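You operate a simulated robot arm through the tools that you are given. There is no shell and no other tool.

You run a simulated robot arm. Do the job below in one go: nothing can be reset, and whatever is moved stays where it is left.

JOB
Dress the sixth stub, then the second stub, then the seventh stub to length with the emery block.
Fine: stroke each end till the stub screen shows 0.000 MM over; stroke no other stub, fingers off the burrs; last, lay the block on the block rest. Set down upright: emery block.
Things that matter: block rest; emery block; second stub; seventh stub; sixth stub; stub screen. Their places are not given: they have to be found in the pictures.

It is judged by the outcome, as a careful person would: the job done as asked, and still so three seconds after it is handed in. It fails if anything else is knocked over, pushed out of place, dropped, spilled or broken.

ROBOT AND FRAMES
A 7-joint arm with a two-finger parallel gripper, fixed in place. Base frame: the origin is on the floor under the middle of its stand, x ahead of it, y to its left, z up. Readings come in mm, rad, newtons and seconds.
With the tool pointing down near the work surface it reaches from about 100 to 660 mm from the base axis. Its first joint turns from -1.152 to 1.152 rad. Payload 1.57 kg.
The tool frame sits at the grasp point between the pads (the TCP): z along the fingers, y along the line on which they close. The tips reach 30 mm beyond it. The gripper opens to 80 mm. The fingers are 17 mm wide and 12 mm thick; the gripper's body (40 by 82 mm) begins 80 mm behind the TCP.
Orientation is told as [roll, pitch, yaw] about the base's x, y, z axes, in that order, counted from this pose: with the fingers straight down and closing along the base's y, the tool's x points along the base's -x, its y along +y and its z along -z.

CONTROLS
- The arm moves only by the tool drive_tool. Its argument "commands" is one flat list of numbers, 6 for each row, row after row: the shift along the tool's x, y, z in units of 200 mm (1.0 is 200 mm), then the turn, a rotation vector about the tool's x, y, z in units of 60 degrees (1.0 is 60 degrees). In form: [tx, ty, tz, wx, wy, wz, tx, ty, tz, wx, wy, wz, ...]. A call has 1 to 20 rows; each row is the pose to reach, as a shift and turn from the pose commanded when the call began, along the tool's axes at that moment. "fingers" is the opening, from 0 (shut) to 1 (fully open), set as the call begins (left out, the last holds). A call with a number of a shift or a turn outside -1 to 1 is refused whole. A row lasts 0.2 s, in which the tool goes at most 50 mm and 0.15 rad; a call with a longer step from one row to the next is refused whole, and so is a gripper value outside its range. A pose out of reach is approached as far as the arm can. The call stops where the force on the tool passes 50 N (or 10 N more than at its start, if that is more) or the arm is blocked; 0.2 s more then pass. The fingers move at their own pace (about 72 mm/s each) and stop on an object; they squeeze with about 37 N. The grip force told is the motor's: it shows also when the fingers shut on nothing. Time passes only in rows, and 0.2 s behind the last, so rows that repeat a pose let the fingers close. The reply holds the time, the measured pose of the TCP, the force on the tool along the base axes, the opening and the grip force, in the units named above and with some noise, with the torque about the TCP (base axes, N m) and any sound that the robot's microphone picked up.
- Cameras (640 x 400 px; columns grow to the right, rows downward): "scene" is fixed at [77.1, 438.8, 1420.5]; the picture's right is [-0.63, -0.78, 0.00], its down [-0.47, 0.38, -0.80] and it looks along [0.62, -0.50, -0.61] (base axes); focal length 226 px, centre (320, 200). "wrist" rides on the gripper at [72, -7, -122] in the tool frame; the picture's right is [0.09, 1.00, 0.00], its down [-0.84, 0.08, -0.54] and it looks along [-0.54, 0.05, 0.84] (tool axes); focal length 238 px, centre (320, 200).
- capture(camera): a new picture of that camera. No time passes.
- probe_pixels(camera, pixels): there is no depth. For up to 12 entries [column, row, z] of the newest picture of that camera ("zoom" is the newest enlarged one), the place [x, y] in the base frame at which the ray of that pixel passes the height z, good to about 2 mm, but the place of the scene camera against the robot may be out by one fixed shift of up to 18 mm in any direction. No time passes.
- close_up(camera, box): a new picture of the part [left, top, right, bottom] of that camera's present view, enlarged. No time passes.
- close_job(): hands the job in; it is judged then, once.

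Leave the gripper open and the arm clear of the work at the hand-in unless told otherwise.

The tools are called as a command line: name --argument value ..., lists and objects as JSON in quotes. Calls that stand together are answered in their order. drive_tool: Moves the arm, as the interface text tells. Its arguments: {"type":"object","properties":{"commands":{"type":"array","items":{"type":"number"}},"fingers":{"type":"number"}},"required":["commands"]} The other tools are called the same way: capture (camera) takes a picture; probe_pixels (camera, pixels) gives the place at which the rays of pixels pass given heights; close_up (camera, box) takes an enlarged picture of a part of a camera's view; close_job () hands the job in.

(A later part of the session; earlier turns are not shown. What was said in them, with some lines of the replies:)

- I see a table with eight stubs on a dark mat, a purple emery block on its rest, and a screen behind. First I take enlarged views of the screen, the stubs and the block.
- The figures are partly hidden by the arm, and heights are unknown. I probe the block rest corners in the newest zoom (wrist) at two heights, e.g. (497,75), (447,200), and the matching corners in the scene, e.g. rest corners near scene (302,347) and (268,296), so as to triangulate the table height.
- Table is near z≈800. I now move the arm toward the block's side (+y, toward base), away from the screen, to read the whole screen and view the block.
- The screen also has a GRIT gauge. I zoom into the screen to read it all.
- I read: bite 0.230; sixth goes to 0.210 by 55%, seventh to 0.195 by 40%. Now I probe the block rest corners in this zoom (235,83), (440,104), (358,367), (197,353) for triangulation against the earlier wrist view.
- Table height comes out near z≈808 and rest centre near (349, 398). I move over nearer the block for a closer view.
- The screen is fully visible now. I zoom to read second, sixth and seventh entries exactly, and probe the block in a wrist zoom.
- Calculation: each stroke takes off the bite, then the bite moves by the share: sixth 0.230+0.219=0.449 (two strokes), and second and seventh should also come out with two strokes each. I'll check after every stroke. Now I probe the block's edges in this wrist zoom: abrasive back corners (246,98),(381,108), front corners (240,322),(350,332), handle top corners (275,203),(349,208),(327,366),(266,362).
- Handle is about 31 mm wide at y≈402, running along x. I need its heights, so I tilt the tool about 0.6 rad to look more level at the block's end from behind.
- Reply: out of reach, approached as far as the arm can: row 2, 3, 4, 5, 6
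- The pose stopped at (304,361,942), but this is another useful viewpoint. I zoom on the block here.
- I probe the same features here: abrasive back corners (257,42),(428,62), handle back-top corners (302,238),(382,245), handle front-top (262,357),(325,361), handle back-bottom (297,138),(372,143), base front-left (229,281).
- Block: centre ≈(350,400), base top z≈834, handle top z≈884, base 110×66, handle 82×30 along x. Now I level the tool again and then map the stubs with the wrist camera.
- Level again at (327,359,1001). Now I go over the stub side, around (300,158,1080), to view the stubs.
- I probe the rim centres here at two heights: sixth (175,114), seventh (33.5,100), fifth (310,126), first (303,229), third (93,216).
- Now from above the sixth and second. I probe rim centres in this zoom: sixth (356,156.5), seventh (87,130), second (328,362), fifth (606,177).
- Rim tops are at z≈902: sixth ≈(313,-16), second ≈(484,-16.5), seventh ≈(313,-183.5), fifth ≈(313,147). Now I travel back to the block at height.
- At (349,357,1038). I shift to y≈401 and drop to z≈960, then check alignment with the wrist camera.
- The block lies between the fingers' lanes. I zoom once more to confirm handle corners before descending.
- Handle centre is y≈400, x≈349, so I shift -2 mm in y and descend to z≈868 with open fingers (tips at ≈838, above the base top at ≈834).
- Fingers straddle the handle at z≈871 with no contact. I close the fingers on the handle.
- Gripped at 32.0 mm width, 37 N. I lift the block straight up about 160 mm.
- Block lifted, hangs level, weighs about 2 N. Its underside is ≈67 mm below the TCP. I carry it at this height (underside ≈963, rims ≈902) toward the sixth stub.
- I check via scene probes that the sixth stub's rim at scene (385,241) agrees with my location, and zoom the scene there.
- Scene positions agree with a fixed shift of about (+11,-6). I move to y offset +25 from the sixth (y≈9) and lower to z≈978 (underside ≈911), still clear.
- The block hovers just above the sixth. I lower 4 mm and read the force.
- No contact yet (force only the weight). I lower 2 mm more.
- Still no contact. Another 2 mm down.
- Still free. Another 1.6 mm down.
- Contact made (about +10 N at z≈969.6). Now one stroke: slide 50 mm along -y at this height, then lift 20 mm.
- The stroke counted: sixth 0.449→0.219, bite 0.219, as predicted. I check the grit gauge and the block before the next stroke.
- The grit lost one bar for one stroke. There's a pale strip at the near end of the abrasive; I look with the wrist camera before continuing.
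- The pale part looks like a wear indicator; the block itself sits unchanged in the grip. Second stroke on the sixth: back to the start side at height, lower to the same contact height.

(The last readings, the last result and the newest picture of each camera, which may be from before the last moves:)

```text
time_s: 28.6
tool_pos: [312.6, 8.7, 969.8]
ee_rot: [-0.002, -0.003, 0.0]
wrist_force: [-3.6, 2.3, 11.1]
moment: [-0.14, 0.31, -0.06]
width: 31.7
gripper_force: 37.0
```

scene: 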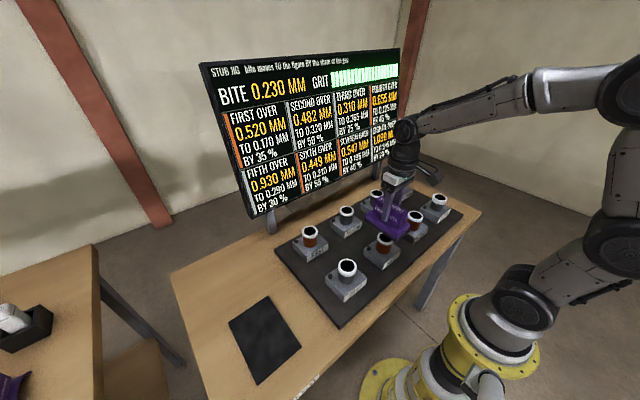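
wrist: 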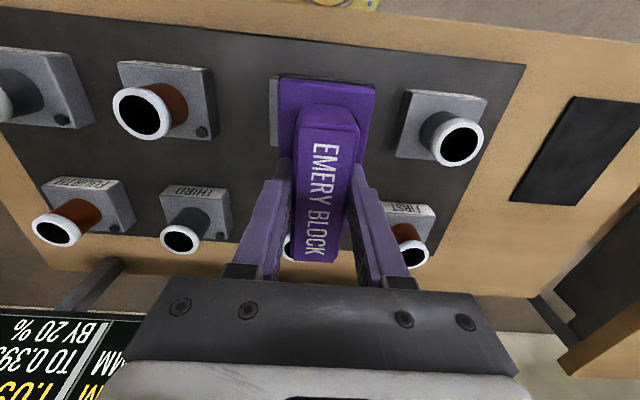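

Contact again at about 11 N, similar to before. Now the second stroke: 50 mm along -y, then lift.

drive_tool --commands '[0, -0.03, 0, 0, 0, 0, 0, -0.06, 0, 0, 0, 0, 0, -0.09, 0, 0, 0, 0, 0, -0.12, 0, 0, 0, 0, 0, -0.15, 0, 0, 0, 0, 0, -0.18, 0, 0, 0, 0, 0, -0.21, 0, 0, 0, 0, 0, -0.24, 0, 0, 0, 0, 0, -0.25, 0, 0, 0, 0, 0, -0.25, -0.05, 0, 0, 0, 0, -0.25, -0.1, 0, 0, 0, 0, -0.25, -0.2, 0, 0, 0]' --fingers 0

close_up --camera "scene" --box '[200, 50, 400, 215]'

capture --camera "wrist"

```text
time_s: 31.2
tool_pos: [312.7, -42.4, 1009.8]
ee_rot: [-0.001, 0.004, 0.0]
wrist_force: [0.5, -0.1, -1.9]
moment: [0.02, 0.0, -0.03]
width: 31.6
gripper_force: 36.7
```

```text
2.42 times, centred on (300, 132) of scene
```

zoom: 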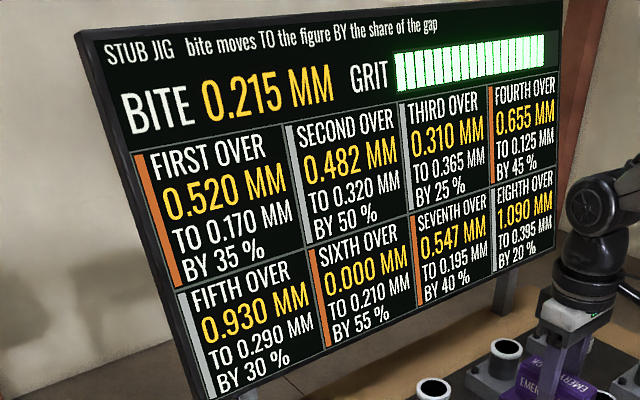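

```text
taken
```

wrist: 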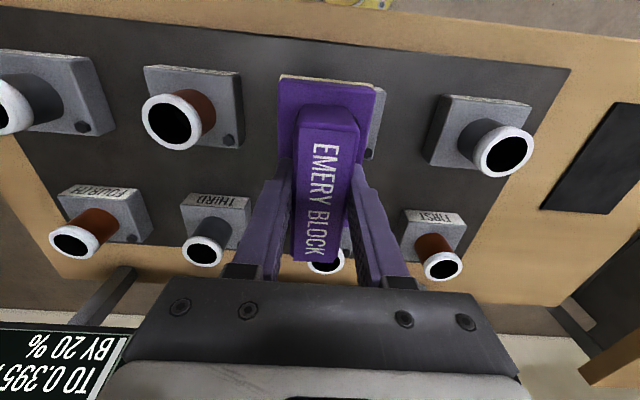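

Sixth shows 0.000, bite 0.215 as predicted. Next the second stub at ≈(483,-16.5): I rise, then move to (483, 8.5) at height.

drive_tool --commands '[0, 0.05, -0.11, 0, 0, 0, -0.1, 0.125, -0.11, 0, 0, 0, -0.3, 0.25, -0.11, 0, 0, 0, -0.5, 0.25, -0.11, 0, 0, 0, -0.7, 0.25, -0.11, 0, 0, 0, -0.85, 0.25, -0.11, 0, 0, 0, -0.85, 0.25, -0.11, 0, 0, 0]' --fingers 0

close_up --camera "scene" --box '[290, 140, 430, 250]'

capture --camera "wrist"

```text
time_s: 32.8
tool_pos: [483.8, 9.0, 1033.2]
ee_rot: [0.0, -0.001, 0.001]
wrist_force: [0.1, 0.3, -2.1]
moment: [0.02, 0.02, -0.04]
width: 31.7
gripper_force: 36.8
```

```text
3.64 times, centred on (360, 195) of scene
```

zoom: 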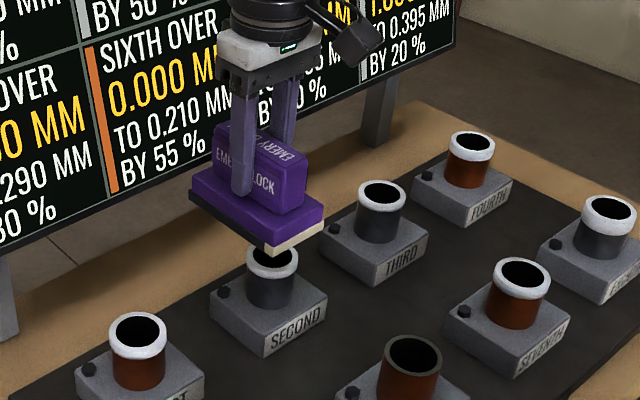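

```text
taken
```

wrist: 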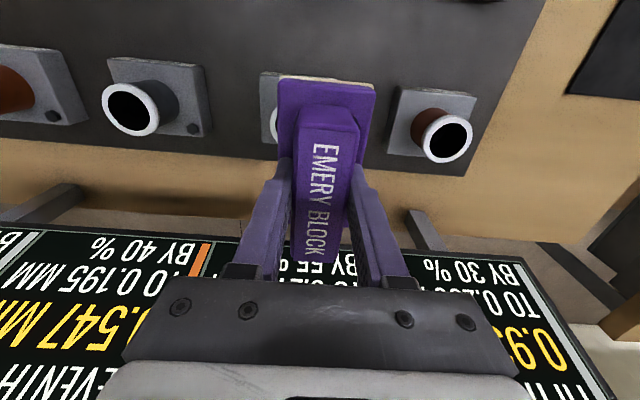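

The sixth's burr is gone. I verify the far row positions with the rims visible here: third (131,108), first (447,137), at z=902.

probe_pixels --camera "wrist" --pixels '[[131, 108, 902], [447, 137, 902], [270, 124, 902]]'

close_up --camera "wrist" --box '[80, 50, 480, 190]'

```text
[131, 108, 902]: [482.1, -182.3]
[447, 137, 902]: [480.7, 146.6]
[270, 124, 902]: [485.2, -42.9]
```

```text
1.60 times, centred on (280, 120) of wrist
```

zoom: 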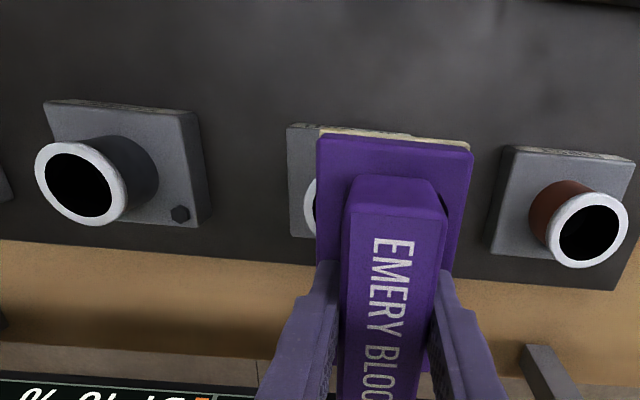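

Second is at ≈(482,-17.5). I'm at offset +26 in y. I lower to just above contact, z≈972.

drive_tool --commands '[0, 0, 0.06, 0, 0, 0, 0, 0, 0.14, 0, 0, 0, 0, 0, 0.21, 0, 0, 0, 0, 0, 0.26, 0, 0, 0, 0, 0, 0.28, 0, 0, 0, 0, 0, 0.29, 0, 0, 0, 0, 0, 0.29, 0, 0, 0]' --fingers 0

```text
time_s: 34.4
tool_pos: [483.2, 7.9, 974.1]
ee_rot: [0.0, -0.001, 0.0]
wrist_force: [-0.2, 0.1, -2.2]
moment: [0.02, 0.01, 0.0]
width: 31.7
gripper_force: 37.0
```

No contact at z≈973. Lower 2.4 mm.

drive_tool --commands '[0, 0, 0.006, 0, 0, 0, 0, 0, 0.012, 0, 0, 0, 0, 0, 0.012, 0, 0, 0]' --fingers 0

```text
time_s: 35.2
tool_pos: [482.7, 8.0, 971.4]
ee_rot: [-0.001, 0.0, 0.0]
wrist_force: [-0.6, 0.5, -3.4]
moment: [-0.02, 0.02, 0.02]
width: 31.5
gripper_force: 37.2
```

Still free. Lower 1.2 mm more.

drive_tool --commands '[0, 0, 0.003, 0, 0, 0, 0, 0, 0.006, 0, 0, 0, 0, 0, 0.006, 0, 0, 0]' --fingers 0

```text
time_s: 36.0
tool_pos: [482.9, 8.6, 970.3]
ee_rot: [0.001, -0.001, 0.0]
wrist_force: [0.3, 0.4, -0.6]
moment: [-0.02, -0.08, 0.02]
width: 31.8
gripper_force: 37.3
```

Just touching perhaps. Lower 0.7 mm more.

drive_tool --commands '[0, 0, 0.002, 0, 0, 0, 0, 0, 0.0035, 0, 0, 0, 0, 0, 0.0035, 0, 0, 0]' --fingers 0

```text
time_s: 36.8
tool_pos: [482.2, 8.2, 969.4]
ee_rot: [0.0, -0.002, 0.001]
wrist_force: [0.0, -0.5, 5.0]
moment: [-0.11, 0.1, -0.02]
width: 31.5
gripper_force: 36.5
```

Contact at about 7 N. I press 0.4 mm more and make one 50 mm stroke along -y, then lift.

drive_tool --commands '[0, 0, 0.002, 0, 0, 0, 0, -0.03, 0.002, 0, 0, 0, 0, -0.06, 0.002, 0, 0, 0, 0, -0.09, 0.002, 0, 0, 0, 0, -0.12, 0.002, 0, 0, 0, 0, -0.15, 0.002, 0, 0, 0, 0, -0.18, 0.002, 0, 0, 0, 0, -0.21, 0.002, 0, 0, 0, 0, -0.24, 0.002, 0, 0, 0, 0, -0.25, 0.002, 0, 0, 0, 0, -0.25, -0.05, 0, 0, 0, 0, -0.25, -0.1, 0, 0, 0]' --fingers 0

close_up --camera "scene" --box '[200, 50, 400, 215]'

```text
time_s: 39.4
tool_pos: [483.3, -41.5, 986.1]
ee_rot: [0.0, 0.005, 0.001]
wrist_force: [0.1, -0.5, -1.6]
moment: [0.01, 0.03, 0.0]
width: 31.6
gripper_force: 37.0
```

```text
2.42 times, centred on (300, 132) of scene
```

zoom: 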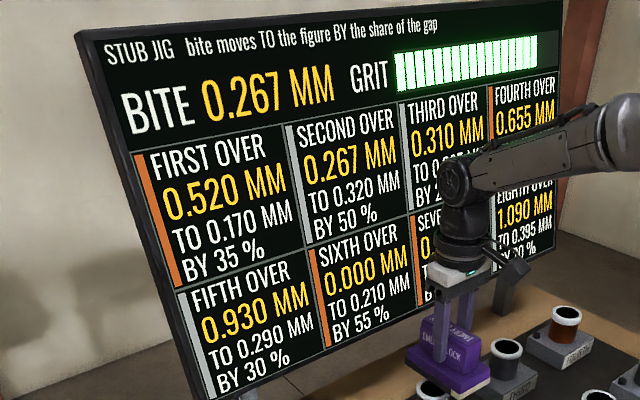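

Second 0.482→0.267, bite 0.267, as predicted. I go back to the start side and lower to the same height for its second stroke.

drive_tool --commands '[0, 0.1, 0, 0, 0, 0, 0, 0.2, 0, 0, 0, 0, 0, 0.25, 0, 0, 0, 0, 0, 0.25, 0.04, 0, 0, 0, 0, 0.25, 0.07, 0, 0, 0, 0, 0.25, 0.085, 0, 0, 0, 0, 0.25, 0.093, 0, 0, 0, 0, 0.25, 0.098, 0, 0, 0, 0, 0.25, 0.101, 0, 0, 0, 0, 0.25, 0.101, 0, 0, 0]' --fingers 0

```text
time_s: 41.6
tool_pos: [483.6, 9.0, 969.7]
ee_rot: [0.001, -0.002, 0.001]
wrist_force: [-3.9, -0.1, 5.6]
moment: [-0.18, 0.06, -0.04]
width: 31.5
gripper_force: 37.3
```

Contact at about 8 N. One more stroke along -y with 0.4 mm extra press, then lift well clear.

drive_tool --commands '[0, 0, 0.002, 0, 0, 0, 0, -0.03, 0.002, 0, 0, 0, 0, -0.06, 0.002, 0, 0, 0, 0, -0.09, 0.002, 0, 0, 0, 0, -0.12, 0.002, 0, 0, 0, 0, -0.15, 0.002, 0, 0, 0, 0, -0.18, 0.002, 0, 0, 0, 0, -0.21, 0.002, 0, 0, 0, 0, -0.24, 0.002, 0, 0, 0, 0, -0.25, 0.002, 0, 0, 0, 0, -0.25, -0.05, 0, 0, 0, 0, -0.25, -0.15, 0, 0, 0, 0, -0.25, -0.3, 0, 0, 0]' --fingers 0

close_up --camera "scene" --box '[200, 50, 400, 215]'

close_up --camera "scene" --box '[290, 140, 430, 250]'

```text
time_s: 44.4
tool_pos: [480.8, -41.2, 1027.5]
ee_rot: [0.001, 0.002, -0.001]
wrist_force: [-0.3, 0.4, -2.2]
moment: [-0.02, -0.04, 0.03]
width: 31.7
gripper_force: 37.0
```

```text
2.42 times, centred on (300, 132) of scene
```

zoom: 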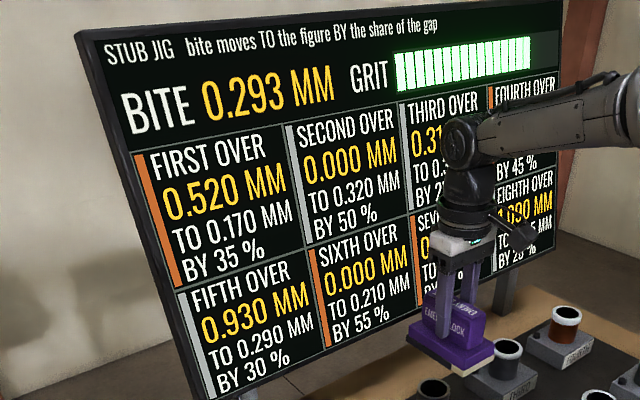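

```text
3.64 times, centred on (360, 195) of scene
```

zoom: 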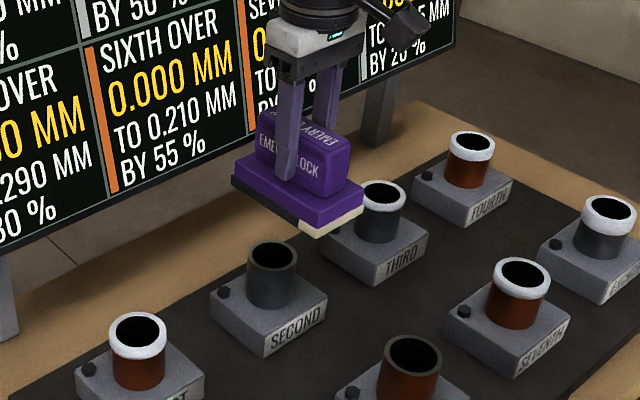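

Second shows 0.000, bite 0.293. Next the seventh at ≈(313,-183): I move at height to (313,-157.5).

drive_tool --commands '[0.1, -0.06, 0, 0, 0, 0, 0.27, -0.18, 0, 0, 0, 0, 0.45, -0.3, 0, 0, 0, 0, 0.62, -0.42, 0, 0, 0, 0, 0.77, -0.52, 0, 0, 0, 0, 0.85, -0.5825, 0, 0, 0, 0, 0.85, -0.5825, 0, 0, 0, 0]' --fingers 0

capture --camera "wrist"

close_up --camera "scene" --box '[350, 150, 490, 260]'

```text
time_s: 46.0
tool_pos: [312.9, -156.3, 1028.2]
ee_rot: [0.0, 0.001, 0.0]
wrist_force: [-0.3, -0.3, -2.1]
moment: [0.02, 0.02, 0.0]
width: 31.4
gripper_force: 37.1
```

```text
taken
```

wrist: 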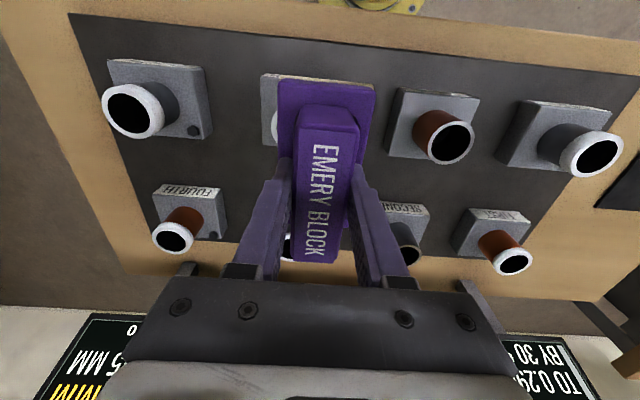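

```text
3.64 times, centred on (420, 205) of scene
```

zoom: 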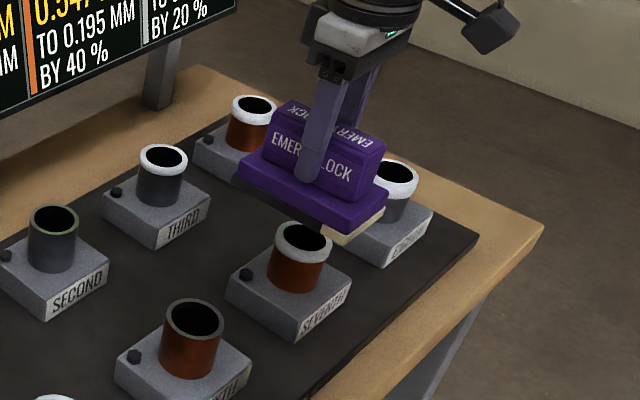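

I verify positions with the rims here: eighth (133,110), sixth (444,142), at z=902.

probe_pixels --camera "wrist" --pixels '[[133, 110, 902], [444, 142, 902]]'

drive_tool --commands '[0, 0, 0.06, 0, 0, 0, 0, 0, 0.13, 0, 0, 0, 0, 0, 0.2, 0, 0, 0, 0, 0, 0.25, 0, 0, 0, 0, 0, 0.27, 0, 0, 0, 0, 0, 0.28, 0, 0, 0, 0, 0, 0.28, 0, 0, 0]' --fingers 0

```text
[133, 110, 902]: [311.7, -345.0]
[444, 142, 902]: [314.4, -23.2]
```

```text
time_s: 47.6
tool_pos: [312.2, -158.1, 972.7]
ee_rot: [0.0, 0.002, 0.0]
wrist_force: [-0.1, -0.1, -2.3]
moment: [-0.01, 0.01, 0.0]
width: 31.4
gripper_force: 36.8
```

Seventh is around y≈-183. No contact at z≈972. Lower 2.4 mm.

drive_tool --commands '[0, 0, 0.006, 0, 0, 0, 0, 0, 0.012, 0, 0, 0, 0, 0, 0.012, 0, 0, 0]' --fingers 0

```text
time_s: 48.4
tool_pos: [312.4, -157.8, 970.2]
ee_rot: [0.0, -0.001, 0.001]
wrist_force: [0.0, 0.8, -1.0]
moment: [0.02, 0.01, -0.04]
width: 32.0
gripper_force: 36.7
```

Nearly touching. Lower 0.8 mm more.

drive_tool --commands '[0, 0, 0.002, 0, 0, 0, 0, 0, 0.004, 0, 0, 0, 0, 0, 0.004, 0, 0, 0]' --fingers 0

```text
time_s: 49.2
tool_pos: [312.3, -157.8, 969.1]
ee_rot: [0.001, 0.001, 0.0]
wrist_force: [-1.0, 1.5, 1.6]
moment: [-0.01, 0.02, 0.0]
width: 31.5
gripper_force: 36.5
```

Light contact, about 4 N. Lower 0.6 mm more.

drive_tool --commands '[0, 0, 0.0015, 0, 0, 0, 0, 0, 0.003, 0, 0, 0, 0, 0, 0.003, 0, 0, 0]' --fingers 0

```text
time_s: 50.0
tool_pos: [311.9, -156.8, 969.5]
ee_rot: [-0.001, -0.001, 0.0]
wrist_force: [-4.1, 2.6, 13.6]
moment: [0.06, 0.15, -0.05]
width: 31.9
gripper_force: 37.1
```

Contact at about 15 N. I ease 0.2 mm and make one 50 mm stroke along -y, then lift.

drive_tool --commands '[0, -0.03, -0.001, 0, 0, 0, 0, -0.06, -0.001, 0, 0, 0, 0, -0.09, -0.001, 0, 0, 0, 0, -0.12, -0.001, 0, 0, 0, 0, -0.15, -0.001, 0, 0, 0, 0, -0.18, -0.001, 0, 0, 0, 0, -0.21, -0.001, 0, 0, 0, 0, -0.24, -0.001, 0, 0, 0, 0, -0.25, -0.001, 0, 0, 0, 0, -0.25, -0.05, 0, 0, 0, 0, -0.25, -0.1, 0, 0, 0]' --fingers 0

close_up --camera "scene" --box '[200, 50, 400, 215]'

```text
time_s: 52.4
tool_pos: [312.3, -208.6, 989.3]
ee_rot: [-0.001, 0.0, 0.001]
wrist_force: [0.0, 0.4, -2.1]
moment: [0.01, 0.0, -0.01]
width: 31.8
gripper_force: 37.1
```

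```text
2.42 times, centred on (300, 132) of scene
```

zoom: 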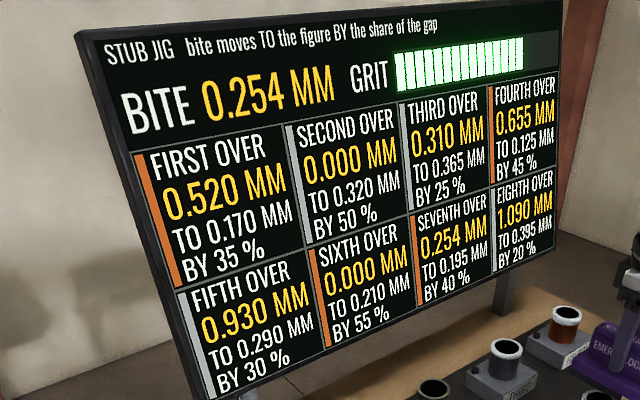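

Seventh 0.547→0.254, bite 0.254, as predicted. I return to the start side and lower to the same height for its second stroke.

drive_tool --commands '[0, 0.1, 0, 0, 0, 0, 0, 0.2, 0, 0, 0, 0, 0, 0.25, 0, 0, 0, 0, 0, 0.25, 0.04, 0, 0, 0, 0, 0.25, 0.07, 0, 0, 0, 0, 0.25, 0.085, 0, 0, 0, 0, 0.25, 0.093, 0, 0, 0, 0, 0.25, 0.097, 0, 0, 0, 0, 0.25, 0.0985, 0, 0, 0, 0, 0.25, 0.0985, 0, 0, 0]' --fingers 0

```text
time_s: 54.6
tool_pos: [313.8, -157.2, 969.8]
ee_rot: [0.001, 0.0, 0.002]
wrist_force: [0.2, 0.0, -2.0]
moment: [0.0, 0.0, 0.0]
width: 31.7
gripper_force: 36.9
```

No contact yet at this height (the end is shorter now). Lower 0.5 mm.

drive_tool --commands '[0, 0, 0.0015, 0, 0, 0, 0, 0, 0.0025, 0, 0, 0, 0, 0, 0.0025, 0, 0, 0]' --fingers 0

```text
time_s: 55.4
tool_pos: [313.6, -157.6, 969.0]
ee_rot: [0.0, -0.002, 0.0]
wrist_force: [0.5, 1.2, 0.4]
moment: [-0.02, -0.07, 0.04]
width: 31.8
gripper_force: 36.5
```

Light touch (about 2.5 N). Lower 0.5 mm more.

drive_tool --commands '[0, 0, 0.0015, 0, 0, 0, 0, 0, 0.0025, 0, 0, 0, 0, 0, 0.0025, 0, 0, 0]' --fingers 0

```text
time_s: 56.2
tool_pos: [313.3, -158.1, 970.2]
ee_rot: [-0.002, -0.001, 0.002]
wrist_force: [-2.4, 1.6, 15.4]
moment: [-0.1, 0.27, -0.05]
width: 31.7
gripper_force: 36.8
```

Contact firm at about 17 N. One stroke along -y with 0.2 mm ease, then lift well clear.

drive_tool --commands '[0, -0.03, -0.001, 0, 0, 0, 0, -0.06, -0.001, 0, 0, 0, 0, -0.09, -0.001, 0, 0, 0, 0, -0.12, -0.001, 0, 0, 0, 0, -0.15, -0.001, 0, 0, 0, 0, -0.18, -0.001, 0, 0, 0, 0, -0.21, -0.001, 0, 0, 0, 0, -0.24, -0.001, 0, 0, 0, 0, -0.25, -0.001, 0, 0, 0, 0, -0.25, -0.05, 0, 0, 0, 0, -0.25, -0.15, 0, 0, 0, 0, -0.25, -0.3, 0, 0, 0]' --fingers 0

close_up --camera "scene" --box '[200, 50, 400, 215]'

close_up --camera "scene" --box '[330, 150, 490, 270]'

capture --camera "wrist"

```text
time_s: 58.8
tool_pos: [312.1, -208.6, 1028.2]
ee_rot: [0.0, 0.001, 0.001]
wrist_force: [-0.4, -0.5, -1.8]
moment: [0.01, -0.01, 0.0]
width: 32.0
gripper_force: 37.0
```

```text
2.42 times, centred on (300, 132) of scene
```

zoom: 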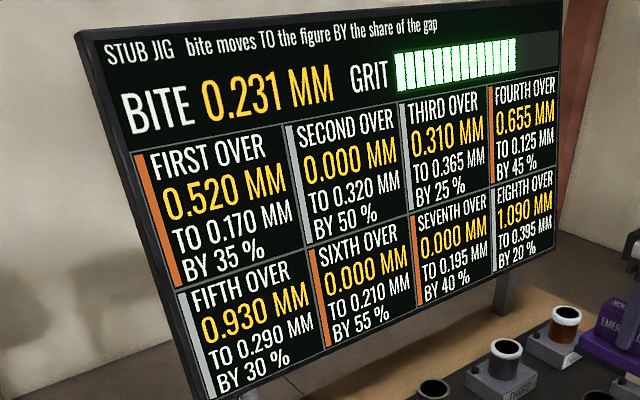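

```text
3.33 times, centred on (410, 210) of scene
```

zoom: 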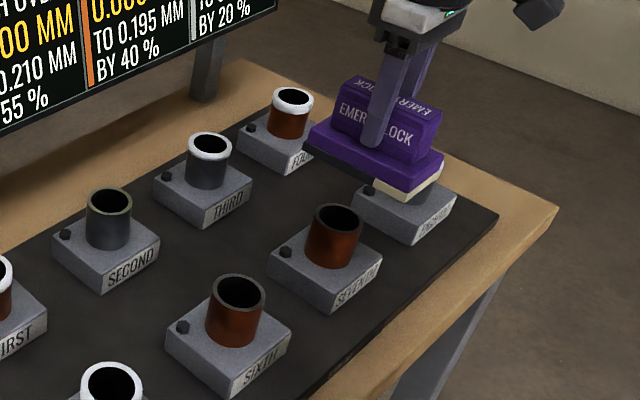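

```text
taken
```

wrist: 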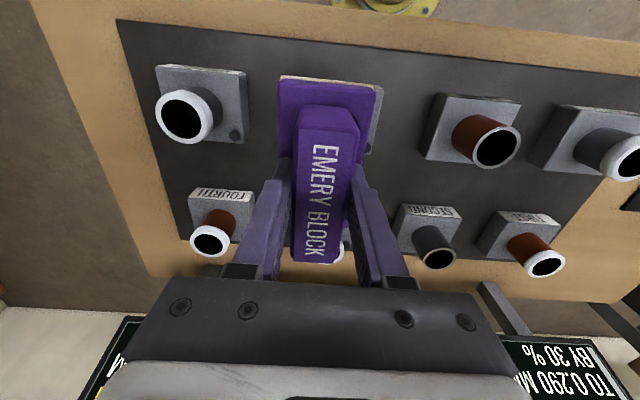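

All three show 0.000, the other stubs are unchanged. Now I carry the block back at height to the rest, in steps of 200 mm along +y.

drive_tool --commands '[0, 0.18, -0.03, 0, 0, 0, 0, 0.39, -0.03, 0, 0, 0, 0, 0.6, -0.03, 0, 0, 0, 0, 0.81, -0.03, 0, 0, 0, 0, 1.0, -0.03, 0, 0, 0]' --fingers 0

drive_tool --commands '[0, 0.2, 0, 0, 0, 0, 0, 0.4, 0, 0, 0, 0, 0, 0.6, 0, 0, 0, 0, 0, 0.8, 0, 0, 0, 0, 0, 1.0, 0, 0, 0, 0]' --fingers 0

drive_tool --commands '[-0.03, 0.2, 0, 0, 0, 0, -0.06, 0.4, 0, 0, 0, 0, -0.1, 0.6, 0, 0, 0, 0, -0.14, 0.8, 0, 0, 0, 0, -0.175, 1.0, 0, 0, 0, 0, -0.175, 1.0, 0, 0, 0, 0]' --fingers 0

capture --camera "wrist"

capture --camera "scene"

```text
time_s: 60.0
tool_pos: [312.8, -7.0, 1034.8]
ee_rot: [0.0, 0.0, 0.001]
wrist_force: [-0.1, -0.8, -3.2]
moment: [-0.01, 0.03, 0.04]
width: 31.8
gripper_force: 36.9
```

```text
time_s: 61.2
tool_pos: [313.8, 190.6, 1035.8]
ee_rot: [0.001, -0.001, -0.001]
wrist_force: [0.6, -0.3, -2.2]
moment: [0.01, -0.05, -0.01]
width: 32.0
gripper_force: 36.8
```

```text
time_s: 62.6
tool_pos: [348.3, 392.5, 1034.8]
ee_rot: [0.0, 0.0, 0.0]
wrist_force: [0.0, -0.1, -2.7]
moment: [-0.01, 0.0, 0.0]
width: 31.7
gripper_force: 36.5
```

```text
taken
```

wrist: 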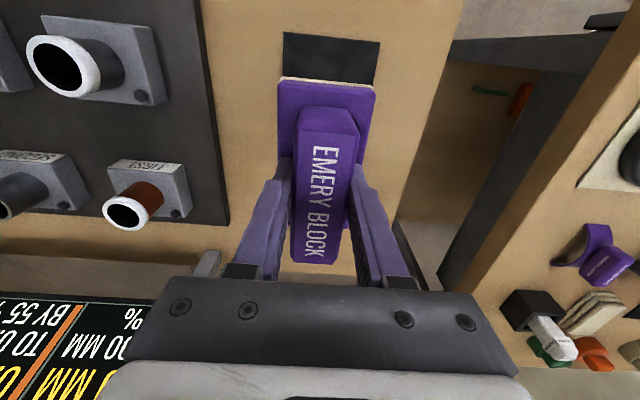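

```text
taken
```

scene: 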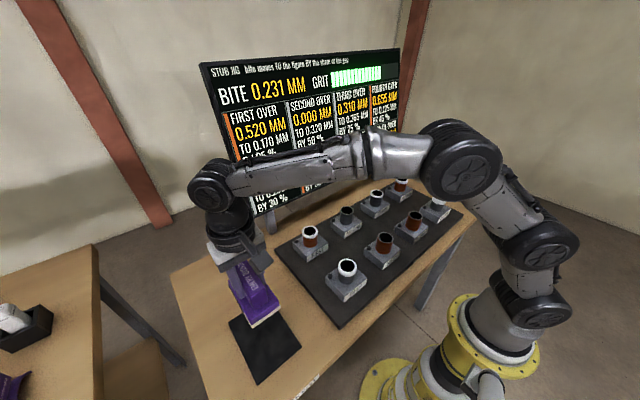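

Over the rest, 7.5 mm short in y. I shift +7.5 mm and descend to about 8 mm above the set-down height.

drive_tool --commands '[0, 0.0375, 0.1, 0, 0, 0, 0, 0.0375, 0.25, 0, 0, 0, 0, 0.0375, 0.4, 0, 0, 0, 0, 0.0375, 0.55, 0, 0, 0, 0, 0.0375, 0.67, 0, 0, 0, 0, 0.0375, 0.74, 0, 0, 0, 0, 0.0375, 0.775, 0, 0, 0, 0, 0.0375, 0.775, 0, 0, 0]' --fingers 0

capture --camera "wrist"

close_up --camera "scene" --box '[210, 270, 330, 370]'

```text
time_s: 64.4
tool_pos: [347.1, 399.5, 878.0]
ee_rot: [-0.001, -0.001, -0.001]
wrist_force: [0.9, 0.3, -2.2]
moment: [0.05, 0.02, 0.0]
width: 31.7
gripper_force: 37.3
```

```text
taken
```

wrist: 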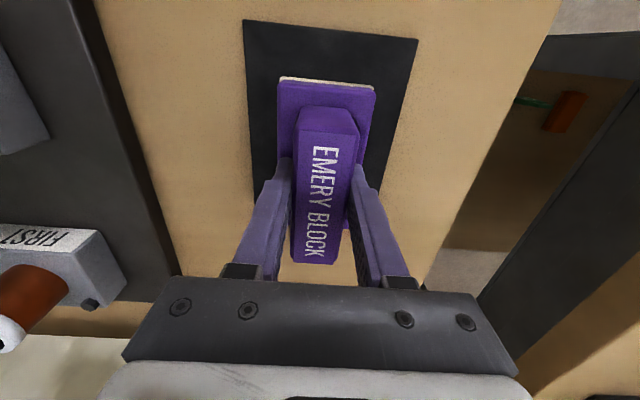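

```text
4.00 times, centred on (270, 320) of scene
```

zoom: 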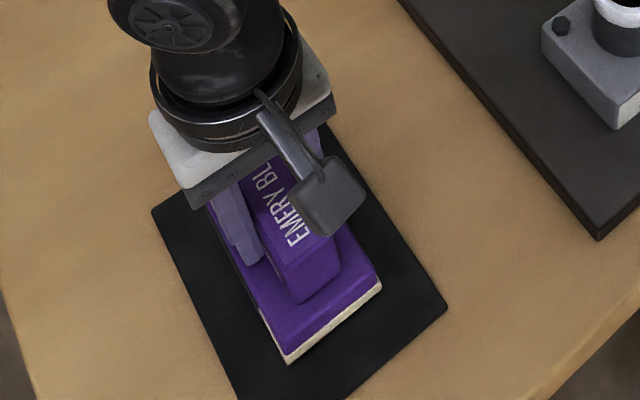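

The block is centred over the rest, about 8 mm above it. I lower 6 mm and read the force.

drive_tool --commands '[0, 0, 0.01, 0, 0, 0, 0, 0, 0.02, 0, 0, 0, 0, 0, 0.03, 0, 0, 0, 0, 0, 0.03, 0, 0, 0]' --fingers 0

```text
time_s: 65.4
tool_pos: [347.6, 401.9, 871.8]
ee_rot: [-0.001, 0.0, 0.0]
wrist_force: [-0.7, 0.3, -2.5]
moment: [0.02, 0.03, 0.02]
width: 31.6
gripper_force: 37.0
```

No contact yet. Lower 1.6 mm.

drive_tool --commands '[0, 0, 0.004, 0, 0, 0, 0, 0, 0.008, 0, 0, 0, 0, 0, 0.008, 0, 0, 0]' --fingers 0

```text
time_s: 66.2
tool_pos: [349.3, 399.4, 870.2]
ee_rot: [0.001, 0.0, 0.001]
wrist_force: [0.0, 0.0, -2.7]
moment: [0.03, 0.01, 0.0]
width: 31.6
gripper_force: 37.5
```

Still hanging. Lower another 1 mm.

drive_tool --commands '[0, 0, 0.0025, 0, 0, 0, 0, 0, 0.005, 0, 0, 0, 0, 0, 0.005, 0, 0, 0]' --fingers 0

```text
time_s: 67.0
tool_pos: [348.3, 399.1, 870.9]
ee_rot: [0.0, 0.001, 0.0]
wrist_force: [-0.2, 0.4, -1.4]
moment: [0.0, -0.01, 0.02]
width: 31.8
gripper_force: 37.1
```

Perhaps just touching. Another 0.8 mm.

drive_tool --commands '[0, 0, 0.002, 0, 0, 0, 0, 0, 0.004, 0, 0, 0, 0, 0, 0.004, 0, 0, 0]' --fingers 0

```text
time_s: 67.8
tool_pos: [347.3, 400.2, 870.9]
ee_rot: [-0.001, -0.002, 0.0]
wrist_force: [1.2, -2.7, 3.0]
moment: [-0.21, -0.38, -0.12]
width: 31.6
gripper_force: 37.1
```

The block rests on the rest (force +3 N). I open the fingers and hold still.

drive_tool --commands '[0, 0, 0, 0, 0, 0, 0, 0, 0, 0, 0, 0, 0, 0, 0, 0, 0, 0, 0, 0, 0, 0, 0, 0]' --fingers 0.9

capture --camera "wrist"

```text
time_s: 68.8
tool_pos: [346.9, 399.7, 871.0]
ee_rot: [-0.001, 0.0, 0.001]
wrist_force: [0.3, -0.4, 0.7]
moment: [0.01, 0.01, -0.03]
width: 72.2
gripper_force: 0.1
```

```text
taken
```

wrist: 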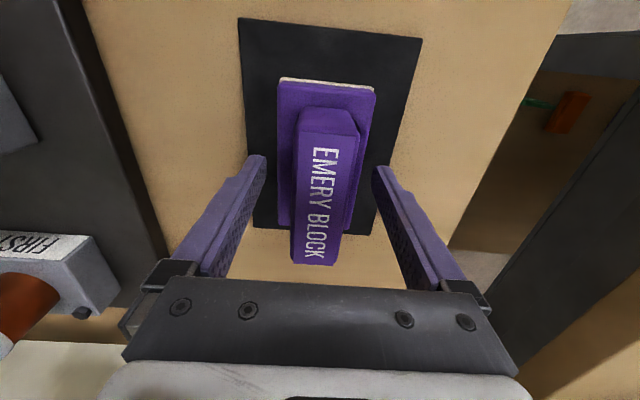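

The block stands upright on the rest, fingers free. I raise the arm straight up and then back clear of the work.

drive_tool --commands '[0, 0, -0.1, 0, 0, 0, 0, 0, -0.25, 0, 0, 0, 0, 0, -0.45, 0, 0, 0, 0, 0, -0.65, 0, 0, 0, 0, 0, -0.85, 0, 0, 0, 0, 0, -1.0, 0, 0, 0, 0, 0, -1.0, 0, 0, 0]' --fingers 1

capture --camera "scene"

capture --camera "wrist"

close_up --camera "scene" --box '[200, 50, 400, 215]'

close_up --camera "scene" --box '[200, 160, 480, 390]'

```text
time_s: 70.4
tool_pos: [348.4, 398.7, 1071.6]
ee_rot: [0.0, -0.001, 0.001]
wrist_force: [-0.1, -0.3, -0.3]
moment: [0.01, 0.0, -0.03]
width: 80.0
gripper_force: 0.1
```

```text
taken
```

scene: 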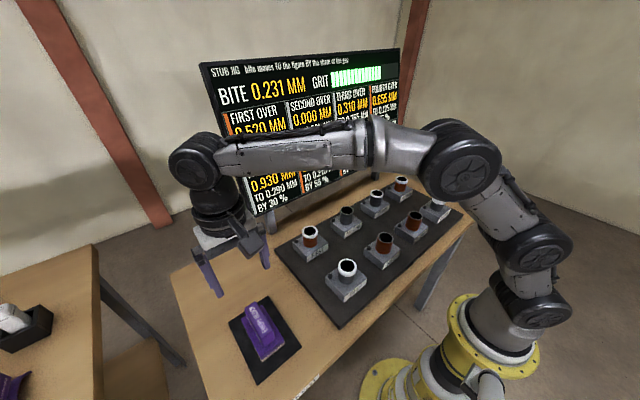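

```text
taken
```

wrist: 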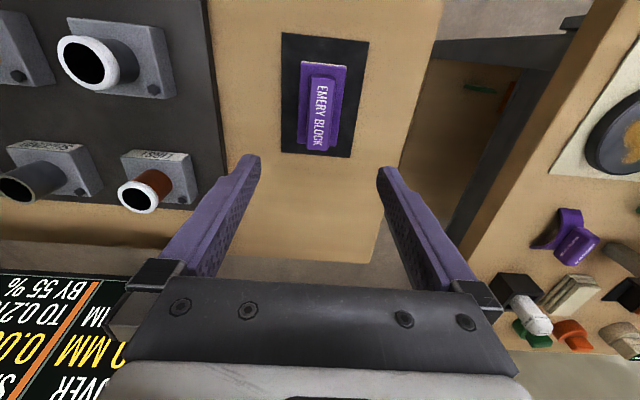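

```text
2.42 times, centred on (300, 132) of scene
```

zoom: 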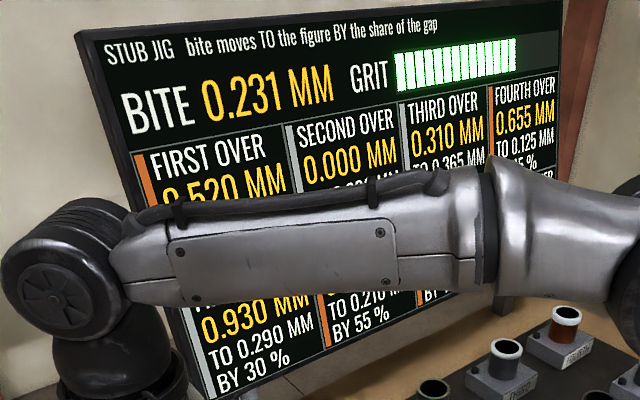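

```text
1.74 times, centred on (340, 275) of scene
```

zoom: 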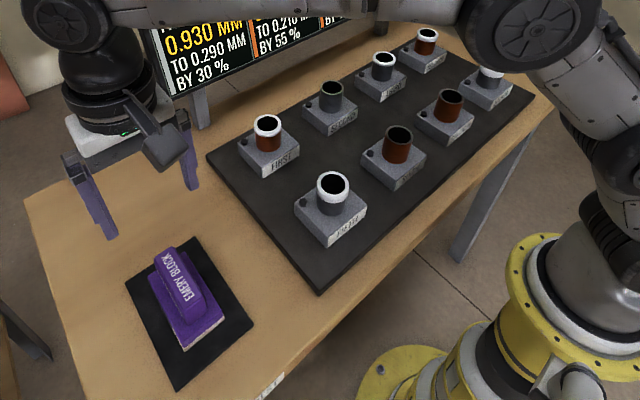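

The block stands upright on its rest. The stubs are in place, and the bite still reads 0.231, so nothing has been stroked since the seventh. The gripper is open and the arm is well above the work. I hand the job in.

close_job

```text
The job is handed in.
```

The sixth, second and seventh stubs were each dressed in that order, with two strokes apiece. The stub screen showed 0.000 MM over for each one.

- **Other stubs:** none was stroked, and their figures on the screen are unchanged.
- **Burrs:** the fingers held the block by its handle, so they stayed clear of the burrs.
- **Block:** the emery block is back on the block rest, upright.
- **Arm:** the gripper is open, and the arm is raised about 190 mm above the block.

The last close-up had the arm in front of the sixth and seventh readings. I read both as 0.000 right after the seventh's last stroke. The bite figure has not changed since then, so no later stroke was counted.
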